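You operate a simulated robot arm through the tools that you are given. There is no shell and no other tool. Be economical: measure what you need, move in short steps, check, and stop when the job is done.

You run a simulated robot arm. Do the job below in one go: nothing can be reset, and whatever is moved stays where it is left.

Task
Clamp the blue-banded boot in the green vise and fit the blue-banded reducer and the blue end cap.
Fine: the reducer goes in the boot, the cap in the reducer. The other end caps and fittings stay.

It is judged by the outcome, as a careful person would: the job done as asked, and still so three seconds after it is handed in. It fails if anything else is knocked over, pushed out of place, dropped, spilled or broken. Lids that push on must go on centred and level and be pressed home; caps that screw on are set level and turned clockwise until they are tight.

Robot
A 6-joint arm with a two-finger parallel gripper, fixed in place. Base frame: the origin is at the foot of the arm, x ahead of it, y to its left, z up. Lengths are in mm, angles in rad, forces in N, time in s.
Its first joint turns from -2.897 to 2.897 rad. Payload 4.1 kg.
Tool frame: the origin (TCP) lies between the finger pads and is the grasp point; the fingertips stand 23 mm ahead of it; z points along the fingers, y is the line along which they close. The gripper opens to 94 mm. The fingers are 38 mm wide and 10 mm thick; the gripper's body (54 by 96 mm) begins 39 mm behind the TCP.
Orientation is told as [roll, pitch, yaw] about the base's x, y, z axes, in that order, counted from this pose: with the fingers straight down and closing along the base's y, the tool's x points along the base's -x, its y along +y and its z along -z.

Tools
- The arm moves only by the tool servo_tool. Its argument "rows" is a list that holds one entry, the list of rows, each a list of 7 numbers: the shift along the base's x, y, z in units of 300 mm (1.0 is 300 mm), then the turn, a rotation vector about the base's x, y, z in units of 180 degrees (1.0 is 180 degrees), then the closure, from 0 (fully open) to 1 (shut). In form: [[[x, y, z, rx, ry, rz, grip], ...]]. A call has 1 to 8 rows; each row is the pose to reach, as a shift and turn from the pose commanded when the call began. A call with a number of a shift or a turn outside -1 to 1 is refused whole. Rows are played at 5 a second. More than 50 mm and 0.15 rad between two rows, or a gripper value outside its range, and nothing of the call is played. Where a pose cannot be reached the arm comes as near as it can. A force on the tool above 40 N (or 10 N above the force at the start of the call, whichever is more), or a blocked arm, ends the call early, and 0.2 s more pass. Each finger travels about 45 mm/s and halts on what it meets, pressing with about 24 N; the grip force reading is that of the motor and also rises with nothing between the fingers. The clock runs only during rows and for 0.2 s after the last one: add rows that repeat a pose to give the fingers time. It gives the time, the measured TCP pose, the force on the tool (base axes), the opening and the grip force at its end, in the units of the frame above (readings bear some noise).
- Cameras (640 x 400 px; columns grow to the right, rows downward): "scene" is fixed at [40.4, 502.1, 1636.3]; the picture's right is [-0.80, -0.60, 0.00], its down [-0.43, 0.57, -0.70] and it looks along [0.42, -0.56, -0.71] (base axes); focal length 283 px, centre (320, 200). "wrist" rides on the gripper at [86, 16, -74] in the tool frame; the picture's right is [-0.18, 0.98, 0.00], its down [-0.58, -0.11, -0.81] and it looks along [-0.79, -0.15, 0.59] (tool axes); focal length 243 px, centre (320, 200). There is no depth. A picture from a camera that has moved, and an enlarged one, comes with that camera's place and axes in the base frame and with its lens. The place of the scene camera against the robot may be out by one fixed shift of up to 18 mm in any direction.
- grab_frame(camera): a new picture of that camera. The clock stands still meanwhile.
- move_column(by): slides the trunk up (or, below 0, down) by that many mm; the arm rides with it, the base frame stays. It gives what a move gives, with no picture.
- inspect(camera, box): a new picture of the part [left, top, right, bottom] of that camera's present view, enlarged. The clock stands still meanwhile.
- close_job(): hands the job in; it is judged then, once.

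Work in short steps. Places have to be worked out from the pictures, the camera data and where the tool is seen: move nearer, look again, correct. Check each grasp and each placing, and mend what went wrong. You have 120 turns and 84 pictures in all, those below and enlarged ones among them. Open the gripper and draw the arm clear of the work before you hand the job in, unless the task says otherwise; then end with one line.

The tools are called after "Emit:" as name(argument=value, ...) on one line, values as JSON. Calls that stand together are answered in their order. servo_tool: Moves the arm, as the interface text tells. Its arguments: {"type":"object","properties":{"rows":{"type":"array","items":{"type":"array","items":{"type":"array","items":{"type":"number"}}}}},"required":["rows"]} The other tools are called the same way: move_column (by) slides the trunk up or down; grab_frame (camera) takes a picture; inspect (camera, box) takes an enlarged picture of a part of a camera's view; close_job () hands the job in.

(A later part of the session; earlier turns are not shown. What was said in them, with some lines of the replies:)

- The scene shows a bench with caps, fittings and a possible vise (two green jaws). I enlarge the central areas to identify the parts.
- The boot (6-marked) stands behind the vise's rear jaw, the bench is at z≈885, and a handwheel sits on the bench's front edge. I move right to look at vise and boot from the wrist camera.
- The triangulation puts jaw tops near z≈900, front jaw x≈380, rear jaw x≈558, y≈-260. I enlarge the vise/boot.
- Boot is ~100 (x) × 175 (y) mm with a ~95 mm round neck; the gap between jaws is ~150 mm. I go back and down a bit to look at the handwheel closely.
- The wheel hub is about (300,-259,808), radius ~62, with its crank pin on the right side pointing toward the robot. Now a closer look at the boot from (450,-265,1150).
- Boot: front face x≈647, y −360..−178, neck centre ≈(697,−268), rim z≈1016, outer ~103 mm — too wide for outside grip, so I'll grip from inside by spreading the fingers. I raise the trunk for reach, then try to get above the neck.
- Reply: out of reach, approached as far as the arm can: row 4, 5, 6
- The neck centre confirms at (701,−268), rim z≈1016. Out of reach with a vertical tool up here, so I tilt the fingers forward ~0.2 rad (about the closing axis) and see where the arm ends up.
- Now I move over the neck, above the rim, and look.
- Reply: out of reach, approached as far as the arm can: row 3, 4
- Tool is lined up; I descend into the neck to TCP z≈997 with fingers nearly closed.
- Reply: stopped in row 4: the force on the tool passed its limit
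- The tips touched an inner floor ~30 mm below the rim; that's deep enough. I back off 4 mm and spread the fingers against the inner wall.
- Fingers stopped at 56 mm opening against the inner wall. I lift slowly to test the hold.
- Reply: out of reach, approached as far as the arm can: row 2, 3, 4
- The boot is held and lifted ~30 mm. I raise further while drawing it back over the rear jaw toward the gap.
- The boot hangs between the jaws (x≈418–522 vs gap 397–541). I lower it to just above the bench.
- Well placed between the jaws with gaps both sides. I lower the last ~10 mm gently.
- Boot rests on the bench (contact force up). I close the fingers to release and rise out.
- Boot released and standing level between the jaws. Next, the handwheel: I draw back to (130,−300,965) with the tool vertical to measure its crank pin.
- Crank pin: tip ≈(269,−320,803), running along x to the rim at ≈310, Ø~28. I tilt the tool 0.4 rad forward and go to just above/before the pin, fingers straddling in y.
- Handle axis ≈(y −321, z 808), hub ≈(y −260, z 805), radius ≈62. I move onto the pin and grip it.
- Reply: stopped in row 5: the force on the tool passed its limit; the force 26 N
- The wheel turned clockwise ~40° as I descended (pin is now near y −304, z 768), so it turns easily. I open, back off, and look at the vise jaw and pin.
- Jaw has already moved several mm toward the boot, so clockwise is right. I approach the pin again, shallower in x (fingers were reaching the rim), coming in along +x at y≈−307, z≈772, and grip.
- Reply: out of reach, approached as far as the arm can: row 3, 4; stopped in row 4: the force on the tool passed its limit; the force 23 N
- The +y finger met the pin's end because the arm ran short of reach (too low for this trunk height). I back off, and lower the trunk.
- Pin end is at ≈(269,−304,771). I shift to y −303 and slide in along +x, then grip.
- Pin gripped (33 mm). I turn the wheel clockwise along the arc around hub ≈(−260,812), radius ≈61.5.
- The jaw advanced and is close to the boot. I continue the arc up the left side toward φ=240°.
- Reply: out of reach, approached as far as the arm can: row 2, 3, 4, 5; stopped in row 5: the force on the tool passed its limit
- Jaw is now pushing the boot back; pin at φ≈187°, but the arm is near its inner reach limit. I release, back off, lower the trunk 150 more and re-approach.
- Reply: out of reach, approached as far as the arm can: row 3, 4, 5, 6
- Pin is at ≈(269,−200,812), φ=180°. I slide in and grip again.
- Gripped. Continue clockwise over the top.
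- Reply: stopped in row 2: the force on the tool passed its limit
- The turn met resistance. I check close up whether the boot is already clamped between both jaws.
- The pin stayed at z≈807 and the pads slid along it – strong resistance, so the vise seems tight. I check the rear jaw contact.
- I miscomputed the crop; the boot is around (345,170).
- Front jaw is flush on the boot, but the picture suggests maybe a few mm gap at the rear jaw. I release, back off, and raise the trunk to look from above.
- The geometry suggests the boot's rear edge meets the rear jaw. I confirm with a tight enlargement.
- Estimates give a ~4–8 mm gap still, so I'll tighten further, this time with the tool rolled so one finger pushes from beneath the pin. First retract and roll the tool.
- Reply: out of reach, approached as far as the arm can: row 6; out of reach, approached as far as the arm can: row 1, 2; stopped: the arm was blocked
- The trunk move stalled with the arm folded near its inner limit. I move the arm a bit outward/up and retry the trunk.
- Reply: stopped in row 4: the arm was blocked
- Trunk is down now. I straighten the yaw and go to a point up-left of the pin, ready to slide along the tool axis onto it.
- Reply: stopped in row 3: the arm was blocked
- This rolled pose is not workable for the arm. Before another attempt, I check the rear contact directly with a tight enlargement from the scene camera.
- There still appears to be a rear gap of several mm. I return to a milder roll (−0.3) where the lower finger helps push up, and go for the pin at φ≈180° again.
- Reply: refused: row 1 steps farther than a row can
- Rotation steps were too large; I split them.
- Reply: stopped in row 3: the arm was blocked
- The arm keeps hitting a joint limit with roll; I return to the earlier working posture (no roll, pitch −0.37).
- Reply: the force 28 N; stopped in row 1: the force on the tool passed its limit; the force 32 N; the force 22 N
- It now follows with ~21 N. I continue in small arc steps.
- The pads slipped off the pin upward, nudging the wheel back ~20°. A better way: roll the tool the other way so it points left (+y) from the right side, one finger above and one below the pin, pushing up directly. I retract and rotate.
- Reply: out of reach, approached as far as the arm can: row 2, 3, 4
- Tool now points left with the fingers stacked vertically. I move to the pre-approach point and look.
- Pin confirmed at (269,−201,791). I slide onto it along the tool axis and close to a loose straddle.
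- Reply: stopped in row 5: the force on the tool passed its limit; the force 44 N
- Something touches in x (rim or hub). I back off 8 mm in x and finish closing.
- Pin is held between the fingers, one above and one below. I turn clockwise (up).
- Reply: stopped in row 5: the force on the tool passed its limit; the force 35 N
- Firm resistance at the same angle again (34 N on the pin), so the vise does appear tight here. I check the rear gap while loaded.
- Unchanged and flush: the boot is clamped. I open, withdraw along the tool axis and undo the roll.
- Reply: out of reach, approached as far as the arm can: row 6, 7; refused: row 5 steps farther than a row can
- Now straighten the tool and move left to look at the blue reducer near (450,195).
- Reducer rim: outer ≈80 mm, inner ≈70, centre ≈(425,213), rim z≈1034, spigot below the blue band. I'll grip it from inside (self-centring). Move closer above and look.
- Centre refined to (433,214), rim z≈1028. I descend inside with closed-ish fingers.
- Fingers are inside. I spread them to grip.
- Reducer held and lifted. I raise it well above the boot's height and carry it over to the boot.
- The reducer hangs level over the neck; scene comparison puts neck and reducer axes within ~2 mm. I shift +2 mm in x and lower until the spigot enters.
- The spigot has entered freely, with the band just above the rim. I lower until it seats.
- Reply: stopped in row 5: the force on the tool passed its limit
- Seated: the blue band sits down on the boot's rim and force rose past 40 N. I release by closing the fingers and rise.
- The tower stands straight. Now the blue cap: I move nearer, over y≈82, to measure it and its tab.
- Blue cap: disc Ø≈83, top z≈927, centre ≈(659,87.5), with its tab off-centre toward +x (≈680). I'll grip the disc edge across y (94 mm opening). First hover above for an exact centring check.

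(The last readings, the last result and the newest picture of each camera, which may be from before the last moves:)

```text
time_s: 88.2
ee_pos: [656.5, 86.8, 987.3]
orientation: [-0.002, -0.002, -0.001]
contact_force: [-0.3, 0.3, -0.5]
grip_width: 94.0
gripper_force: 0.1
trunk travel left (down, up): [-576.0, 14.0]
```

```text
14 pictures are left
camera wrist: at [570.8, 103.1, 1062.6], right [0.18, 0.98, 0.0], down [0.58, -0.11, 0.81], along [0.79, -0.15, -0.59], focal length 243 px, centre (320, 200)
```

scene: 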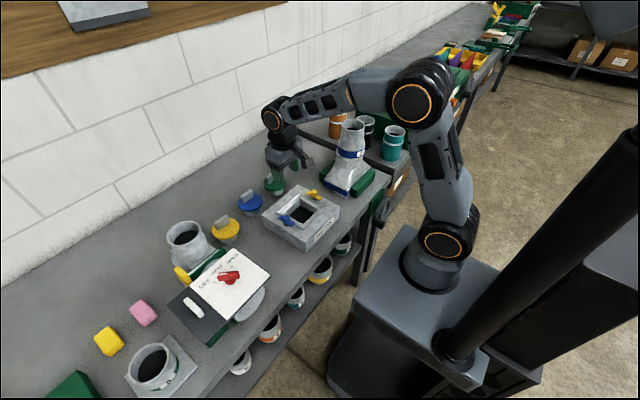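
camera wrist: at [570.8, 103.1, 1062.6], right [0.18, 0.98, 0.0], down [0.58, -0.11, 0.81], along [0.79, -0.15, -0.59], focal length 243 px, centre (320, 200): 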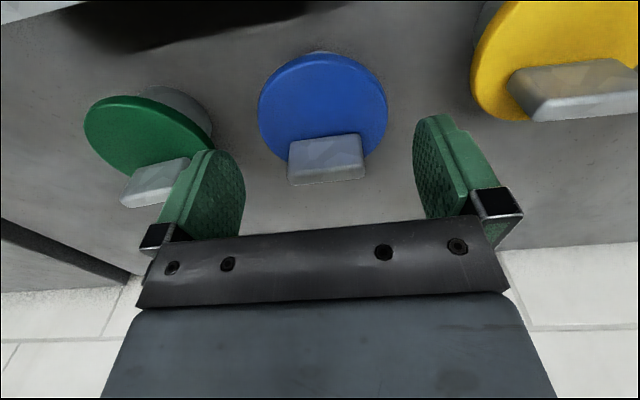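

Disc centre is ≈(665,87.6); x is the less certain axis, so I turn the gripper 90° about z and grip the disc across x, which self-centres x (y is well measured).

Emit:
servo_tool(rows=[[[0, 0, 0.05, 0, 0, -0.046, 0], [0.01, 0, 0.07, 0, 0, -0.092, 0], [0.02, 0.002, 0.07, 0, 0, -0.138, 0], [0.028, 0.003, 0.07, 0, 0, -0.184, 0], [0.028, 0.003, 0.07, 0, 0, -0.23, 0], [0.028, 0.003, 0.07, 0, 0, -0.276, 0], [0.028, 0.003, 0.07, 0, 0, -0.322, 0], [0.028, 0.003, 0.07, 0, 0, -0.368, 0]]])

Emit:
servo_tool(rows=[[[0, 0, 0, 0, 0, -0.046, 0], [0, 0, 0, 0, 0, -0.092, 0], [0, 0, 0, 0, 0, -0.132, 0], [0, 0, 0, 0, 0, -0.132, 0]]])

Emit:
grab_frame(camera="wrist")

```text
time_s: 90.0
ee_pos: [665.9, 87.2, 1010.3]
orientation: [-0.004, -0.004, -1.158]
contact_force: [0.1, -0.7, 0.2]
grip_width: 93.9
gripper_force: 0.0
trunk travel left (down, up): [-576.0, 14.0]
```

```text
time_s: 91.0
ee_pos: [666.3, 86.1, 1011.0]
orientation: [-0.002, -0.005, -1.573]
contact_force: [0.2, 0.5, -0.2]
grip_width: 93.9
gripper_force: 0.0
trunk travel left (down, up): [-576.0, 14.0]
```

```text
13 pictures are left
camera wrist: at [682.8, 172.9, 1086.2], right [0.98, -0.19, 0.0], down [-0.11, -0.58, 0.81], along [-0.15, -0.79, -0.59], focal length 243 px, centre (320, 200)
```

wrist: 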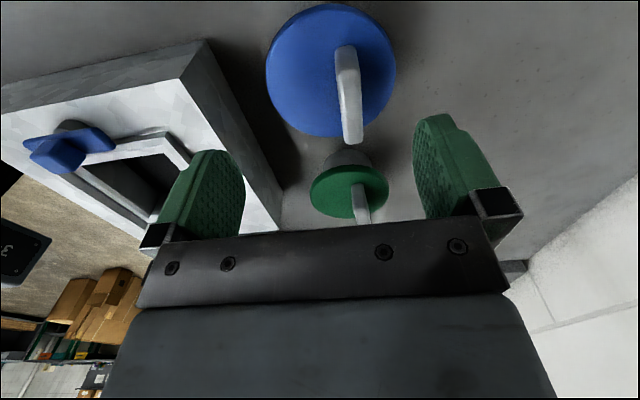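

In this view the disc is ≈87 mm wide with centre ≈(671.5,88). Margins are ~3 mm per side, so I shift to that and lower until the tips are just above the disc, then check.

Emit:
servo_tool(rows=[[[0.018, 0.006, -0.05, 0, 0.001, 0, 0], [0.018, 0.006, -0.12, 0, 0.001, 0, 0], [0.018, 0.006, -0.165, 0, 0.001, 0, 0], [0.018, 0.006, -0.165, 0, 0.001, 0, 0]]])

Emit:
grab_frame(camera="wrist")

```text
time_s: 92.0
ee_pos: [671.9, 89.6, 961.7]
orientation: [-0.006, -0.003, -1.572]
contact_force: [-0.3, -0.6, 0.5]
grip_width: 94.3
gripper_force: 0.0
trunk travel left (down, up): [-576.0, 14.0]
```

```text
12 pictures are left
camera wrist: at [687.3, 176.4, 1035.9], right [0.98, -0.18, -0.01], down [-0.1, -0.58, 0.81], along [-0.15, -0.79, -0.59], focal length 243 px, centre (320, 200)
```

wrist: 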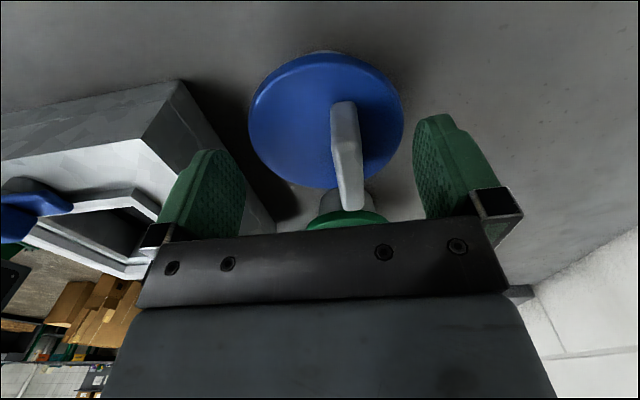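

Aligned within 2 mm; I shift +1.5 mm in x, descend so the pads flank the disc edge, and close.

Emit:
servo_tool(rows=[[[0.005, 0.0, -0.03, 0, 0, 0, 0], [0.005, 0, -0.06, 0, 0, 0, 0], [0.005, 0, -0.09, 0, 0, 0, 0], [0.005, 0, -0.09, 0, 0, 0, 0.1], [0.005, 0, -0.09, 0, 0, 0, 0.25], [0.005, 0, -0.09, 0, 0, 0, 0.3], [0.005, 0, -0.09, 0, 0, 0, 0.3]]])

```text
time_s: 93.6
ee_pos: [672.3, 90.0, 932.8]
orientation: [-0.007, -0.003, -1.572]
contact_force: [-0.6, 0.2, -1.1]
grip_width: 86.6
gripper_force: 23.8
trunk travel left (down, up): [-576.0, 14.0]
```

Disc gripped at 86.6 mm. I lift and bring it back and up.

Emit:
servo_tool(rows=[[[0, 0, 0.06, 0, 0, 0, 0.3], [-0.01, 0, 0.16, 0, 0, 0, 0.3], [-0.05, 0, 0.28, 0, 0, 0, 0.3], [-0.1, 0, 0.4, 0, 0, 0, 0.3], [-0.18, 0, 0.5, 0, 0, 0, 0.3], [-0.28, 0, 0.6, 0, 0, 0, 0.3], [-0.38, 0, 0.7, 0, 0, 0, 0.3], [-0.44, -0.02, 0.8, 0, 0, 0, 0.3]]])

Emit:
grab_frame(camera="wrist")

```text
time_s: 95.4
ee_pos: [538.4, 80.9, 1175.9]
orientation: [-0.006, -0.003, -1.57]
contact_force: [-0.8, 0.0, -0.8]
grip_width: 86.7
gripper_force: 23.6
trunk travel left (down, up): [-576.0, 14.0]
```

```text
11 pictures are left
camera wrist: at [555.0, 167.4, 1252.6], right [0.98, -0.18, -0.01], down [-0.1, -0.58, 0.81], along [-0.15, -0.79, -0.59], focal length 243 px, centre (320, 200)
```

wrist: 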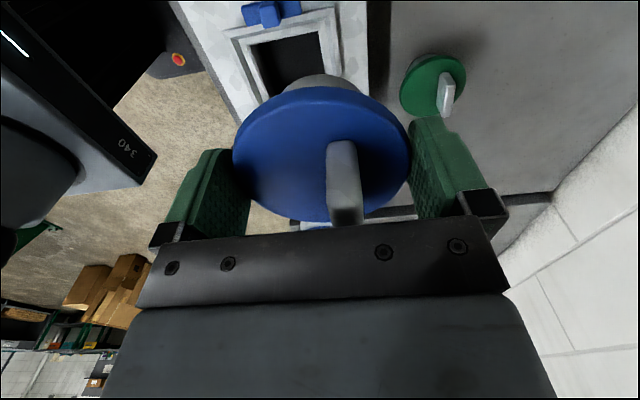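

Cap is level and centred in the grip. I carry it over the reducer at (480.7,−261.8).

Emit:
servo_tool(rows=[[[-0.03, -0.06, 0.09, 0, 0, 0, 0.3], [-0.06, -0.2, 0.11, 0, 0, 0, 0.3], [-0.09, -0.35, 0.11, 0, 0, 0, 0.3], [-0.12, -0.5, 0.11, 0, 0, 0, 0.3], [-0.15, -0.65, 0.11, 0, 0, 0, 0.3], [-0.17, -0.8, 0.11, 0, 0, 0, 0.3], [-0.18, -0.95, 0.11, 0, 0, 0, 0.3], [-0.1915, -1.0, 0.11, 0, 0, 0, 0.3]]])

Emit:
servo_tool(rows=[[[0, -0.07, 0, 0.002, 0.001, 0, 0.3], [0, -0.142, 0, 0.002, 0.001, 0, 0.3], [0, -0.142, 0, 0.002, 0.001, 0, 0.3]]])

Emit:
inspect(camera="scene", box=[310, 80, 390, 170])

```text
time_s: 97.2
ee_pos: [483.8, -219.4, 1207.4]
orientation: [-0.007, -0.005, -1.571]
contact_force: [-0.5, 0.3, -1.3]
grip_width: 86.7
gripper_force: 24.0
trunk travel left (down, up): [-576.0, 14.0]
```

```text
time_s: 98.0
ee_pos: [483.4, -260.6, 1208.2]
orientation: [-0.01, 0.004, -1.571]
contact_force: [0.0, 0.2, -0.3]
grip_width: 86.6
gripper_force: 23.8
trunk travel left (down, up): [-576.0, 14.0]
```

```text
4.44 times, centred on (350, 125) of scene
camera zoom: at [40.4, 502.1, 1636.3], right [-0.8, -0.6, 0.0], down [-0.43, 0.57, -0.7], along [0.42, -0.56, -0.71], focal length 1259 px, centre (187, 533)
```

zoom: 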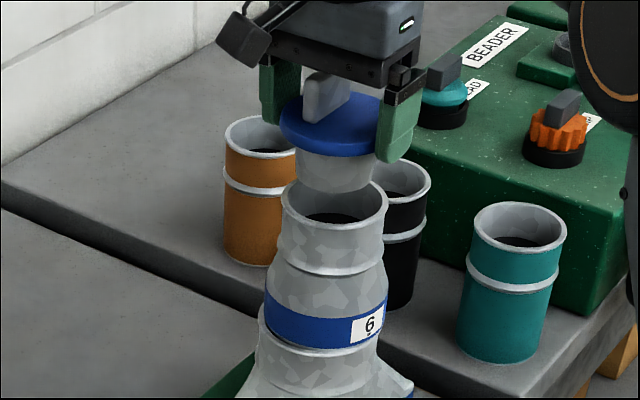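

Plug is over the opening and nearly coaxial. I correct (−2.6,−1.2) mm and lower gently.

Emit:
servo_tool(rows=[[[-0.0085, -0.004, -0.04, 0.002, -0.001, 0, 0.3], [-0.0085, -0.004, -0.09, 0.002, -0.001, 0, 0.3], [-0.0085, -0.004, -0.12, 0.002, -0.001, 0, 0.3], [-0.0085, -0.004, -0.15, 0.002, -0.001, 0, 0.3], [-0.0085, -0.004, -0.18, 0.002, -0.001, 0, 0.3], [-0.0085, -0.004, -0.19, 0.002, -0.001, 0, 0.3]]])

Emit:
inspect(camera="scene", box=[310, 80, 390, 170])

```text
time_s: 99.4
ee_pos: [481.7, -261.3, 1152.5]
orientation: [-0.003, 0.007, -1.572]
contact_force: [0.5, 1.9, 10.9]
grip_width: 86.8
gripper_force: 23.6
trunk travel left (down, up): [-576.0, 14.0]
```

```text
4.44 times, centred on (350, 125) of scene
camera zoom: at [40.4, 502.1, 1636.3], right [-0.8, -0.6, 0.0], down [-0.43, 0.57, -0.7], along [0.42, -0.56, -0.71], focal length 1259 px, centre (187, 533)
```

zoom: 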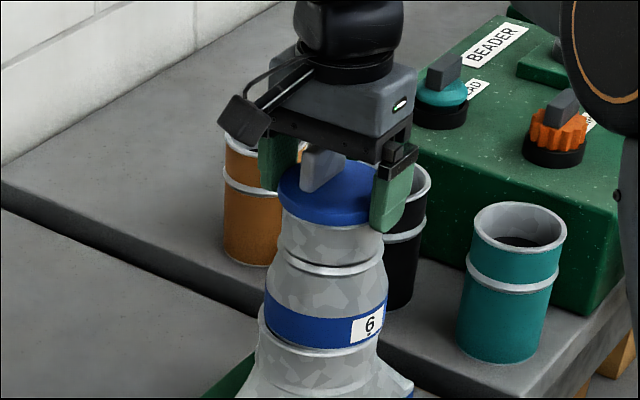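

Plug is in and the disc is close to the rim, with light resistance. I press on down.

Emit:
servo_tool(rows=[[[0, 0, -0.01, 0, 0, 0, 0.3], [0, 0, -0.02, 0, 0, 0, 0.3], [0, 0, -0.03, 0, 0, 0, 0.3], [0, 0, -0.04, 0, 0, 0, 0.3], [0, 0, -0.05, 0, 0, 0, 0.3]]])

Emit:
inspect(camera="scene", box=[325, 95, 375, 145])

```text
time_s: 100.6
ee_pos: [481.2, -262.7, 1141.0]
orientation: [0.004, 0.005, -1.569]
contact_force: [-1.0, 1.0, 14.4]
grip_width: 86.6
gripper_force: 24.4
trunk travel left (down, up): [-576.0, 14.0]
stopped in row 5: the force on the tool passed its limit (the readings are from after the stop); the commanded pose is now the measured one
```

```text
8.00 times, centred on (350, 120) of scene
camera zoom: at [40.4, 502.1, 1636.3], right [-0.8, -0.6, 0.0], down [-0.43, 0.57, -0.7], along [0.42, -0.56, -0.71], focal length 2266 px, centre (80, 840)
```

zoom: 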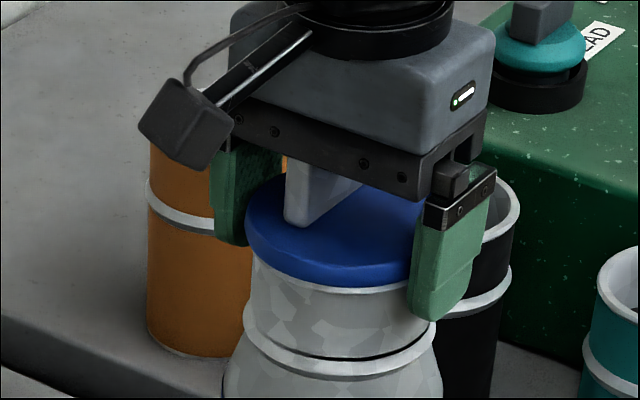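

Disc sits on the rim. I release, rise, then press evenly on the disc with fingers astride the tab to be sure it is home.

Emit:
servo_tool(rows=[[[0, 0, 0, 0, 0, 0, 0.1], [0, 0, 0, 0, 0, 0, 0.0], [0, 0, 0.05, 0, 0, 0, 0.0], [0, 0, 0.12, 0, 0, 0, 0.0], [0, 0, 0.12, 0, 0, 0, 0.33], [0, 0, 0.12, 0, 0, 0, 0.35], [0, 0, 0.12, 0, 0, 0, 0.35]]])

Emit:
servo_tool(rows=[[[0, 0, -0.03, 0, 0, 0, 0.35], [0, 0, -0.045, 0, 0, 0, 0.35], [0, 0, -0.06, 0, 0, 0, 0.35], [0, 0, -0.07, 0, 0, 0, 0.35], [0, 0, -0.08, 0, 0, 0, 0.35]]])

```text
time_s: 102.2
ee_pos: [482.0, -263.9, 1176.7]
orientation: [0.0, 0.004, -1.571]
contact_force: [-0.1, -0.1, -0.1]
grip_width: 61.2
gripper_force: 0.0
trunk travel left (down, up): [-576.0, 14.0]
```

```text
time_s: 102.8
ee_pos: [483.0, -263.3, 1170.5]
orientation: [0.014, -0.004, -1.572]
contact_force: [-3.3, 2.8, 16.3]
grip_width: 62.9
gripper_force: 1.7
trunk travel left (down, up): [-576.0, 14.0]
stopped in row 3: the force on the tool passed its limit (the readings are from after the stop); the commanded pose is now the measured one
```

Contact came with force limit reached. I rise clear and inspect the result.

Emit:
servo_tool(rows=[[[0, 0, 0.06, 0, 0, 0, 0.35], [0, 0, 0.14, 0, 0, 0, 0.2], [-0.1, 0.02, 0.2, 0, 0, 0, 0.0], [-0.24, 0.06, 0.2, 0, 0, 0, 0.0], [-0.38, 0.1, 0.2, 0, 0, 0, 0.0], [-0.5, 0.14, 0.2, 0, 0, 0, 0.0]]])

Emit:
inspect(camera="scene", box=[315, 95, 385, 205])

Emit:
grab_frame(camera="scene")

```text
time_s: 104.2
ee_pos: [331.8, -217.4, 1230.1]
orientation: [0.011, -0.004, -1.569]
contact_force: [1.0, -0.6, -0.5]
grip_width: 94.4
gripper_force: 0.0
trunk travel left (down, up): [-576.0, 14.0]
```

```text
3.64 times, centred on (350, 150) of scene
camera zoom: at [40.4, 502.1, 1636.3], right [-0.8, -0.6, 0.0], down [-0.43, 0.57, -0.7], along [0.42, -0.56, -0.71], focal length 1030 px, centre (211, 382)
```

zoom: 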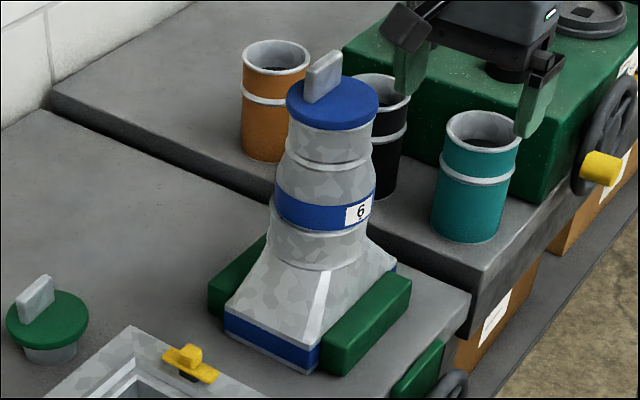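

```text
6 pictures are left
```

scene: 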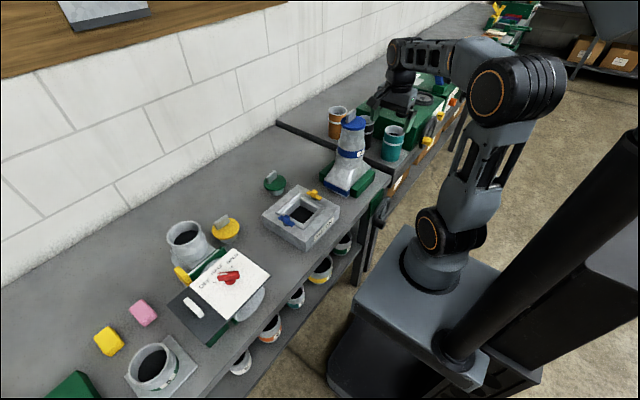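

All in place and upright; one close look at the cap's seat and the jaws.

Emit:
inspect(camera="scene", box=[335, 110, 370, 140])

Emit:
inspect(camera="scene", box=[320, 155, 370, 200])

```text
13.33 times, centred on (352, 125) of scene
camera zoom: at [40.4, 502.1, 1636.3], right [-0.8, -0.6, 0.0], down [-0.43, 0.57, -0.7], along [0.42, -0.56, -0.71], focal length 3776 px, centre (-113, 1200)
```

zoom: 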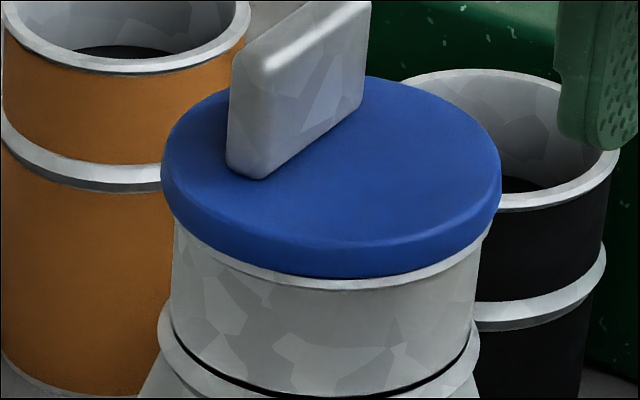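

```text
8.89 times, centred on (345, 178) of scene
camera zoom: at [40.4, 502.1, 1636.3], right [-0.8, -0.6, 0.0], down [-0.43, 0.57, -0.7], along [0.42, -0.56, -0.71], focal length 2518 px, centre (98, 400)
```

zoom: 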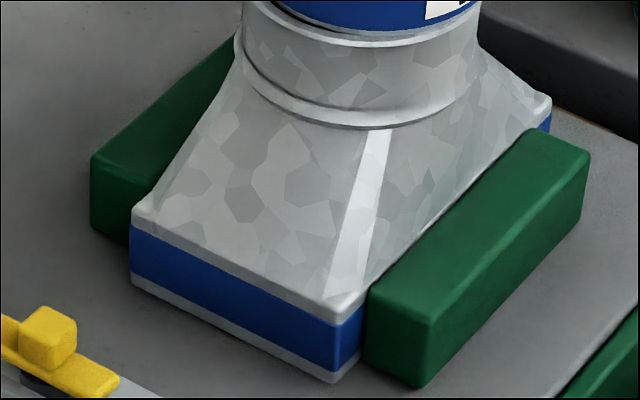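

The blue-banded boot is clamped in the green vise, the blue-banded "6" reducer is seated in it, and the blue end cap is pressed flush and level. The handwheel hit a firm stop each time I tightened it and the front jaw is flush on the boot, but I could not see the rear contact directly. The arm is clear with the gripper open, so I hand the job in.

Emit:
close_job()

```text
The job is handed in.
```

The job is handed in: the blue-banded boot is held in the green vise, with the blue-banded reducer seated in it and the blue end cap pressed home. The clamp was judged from the handwheel's firm stop, because the rear jaw's contact with the boot could not be seen.
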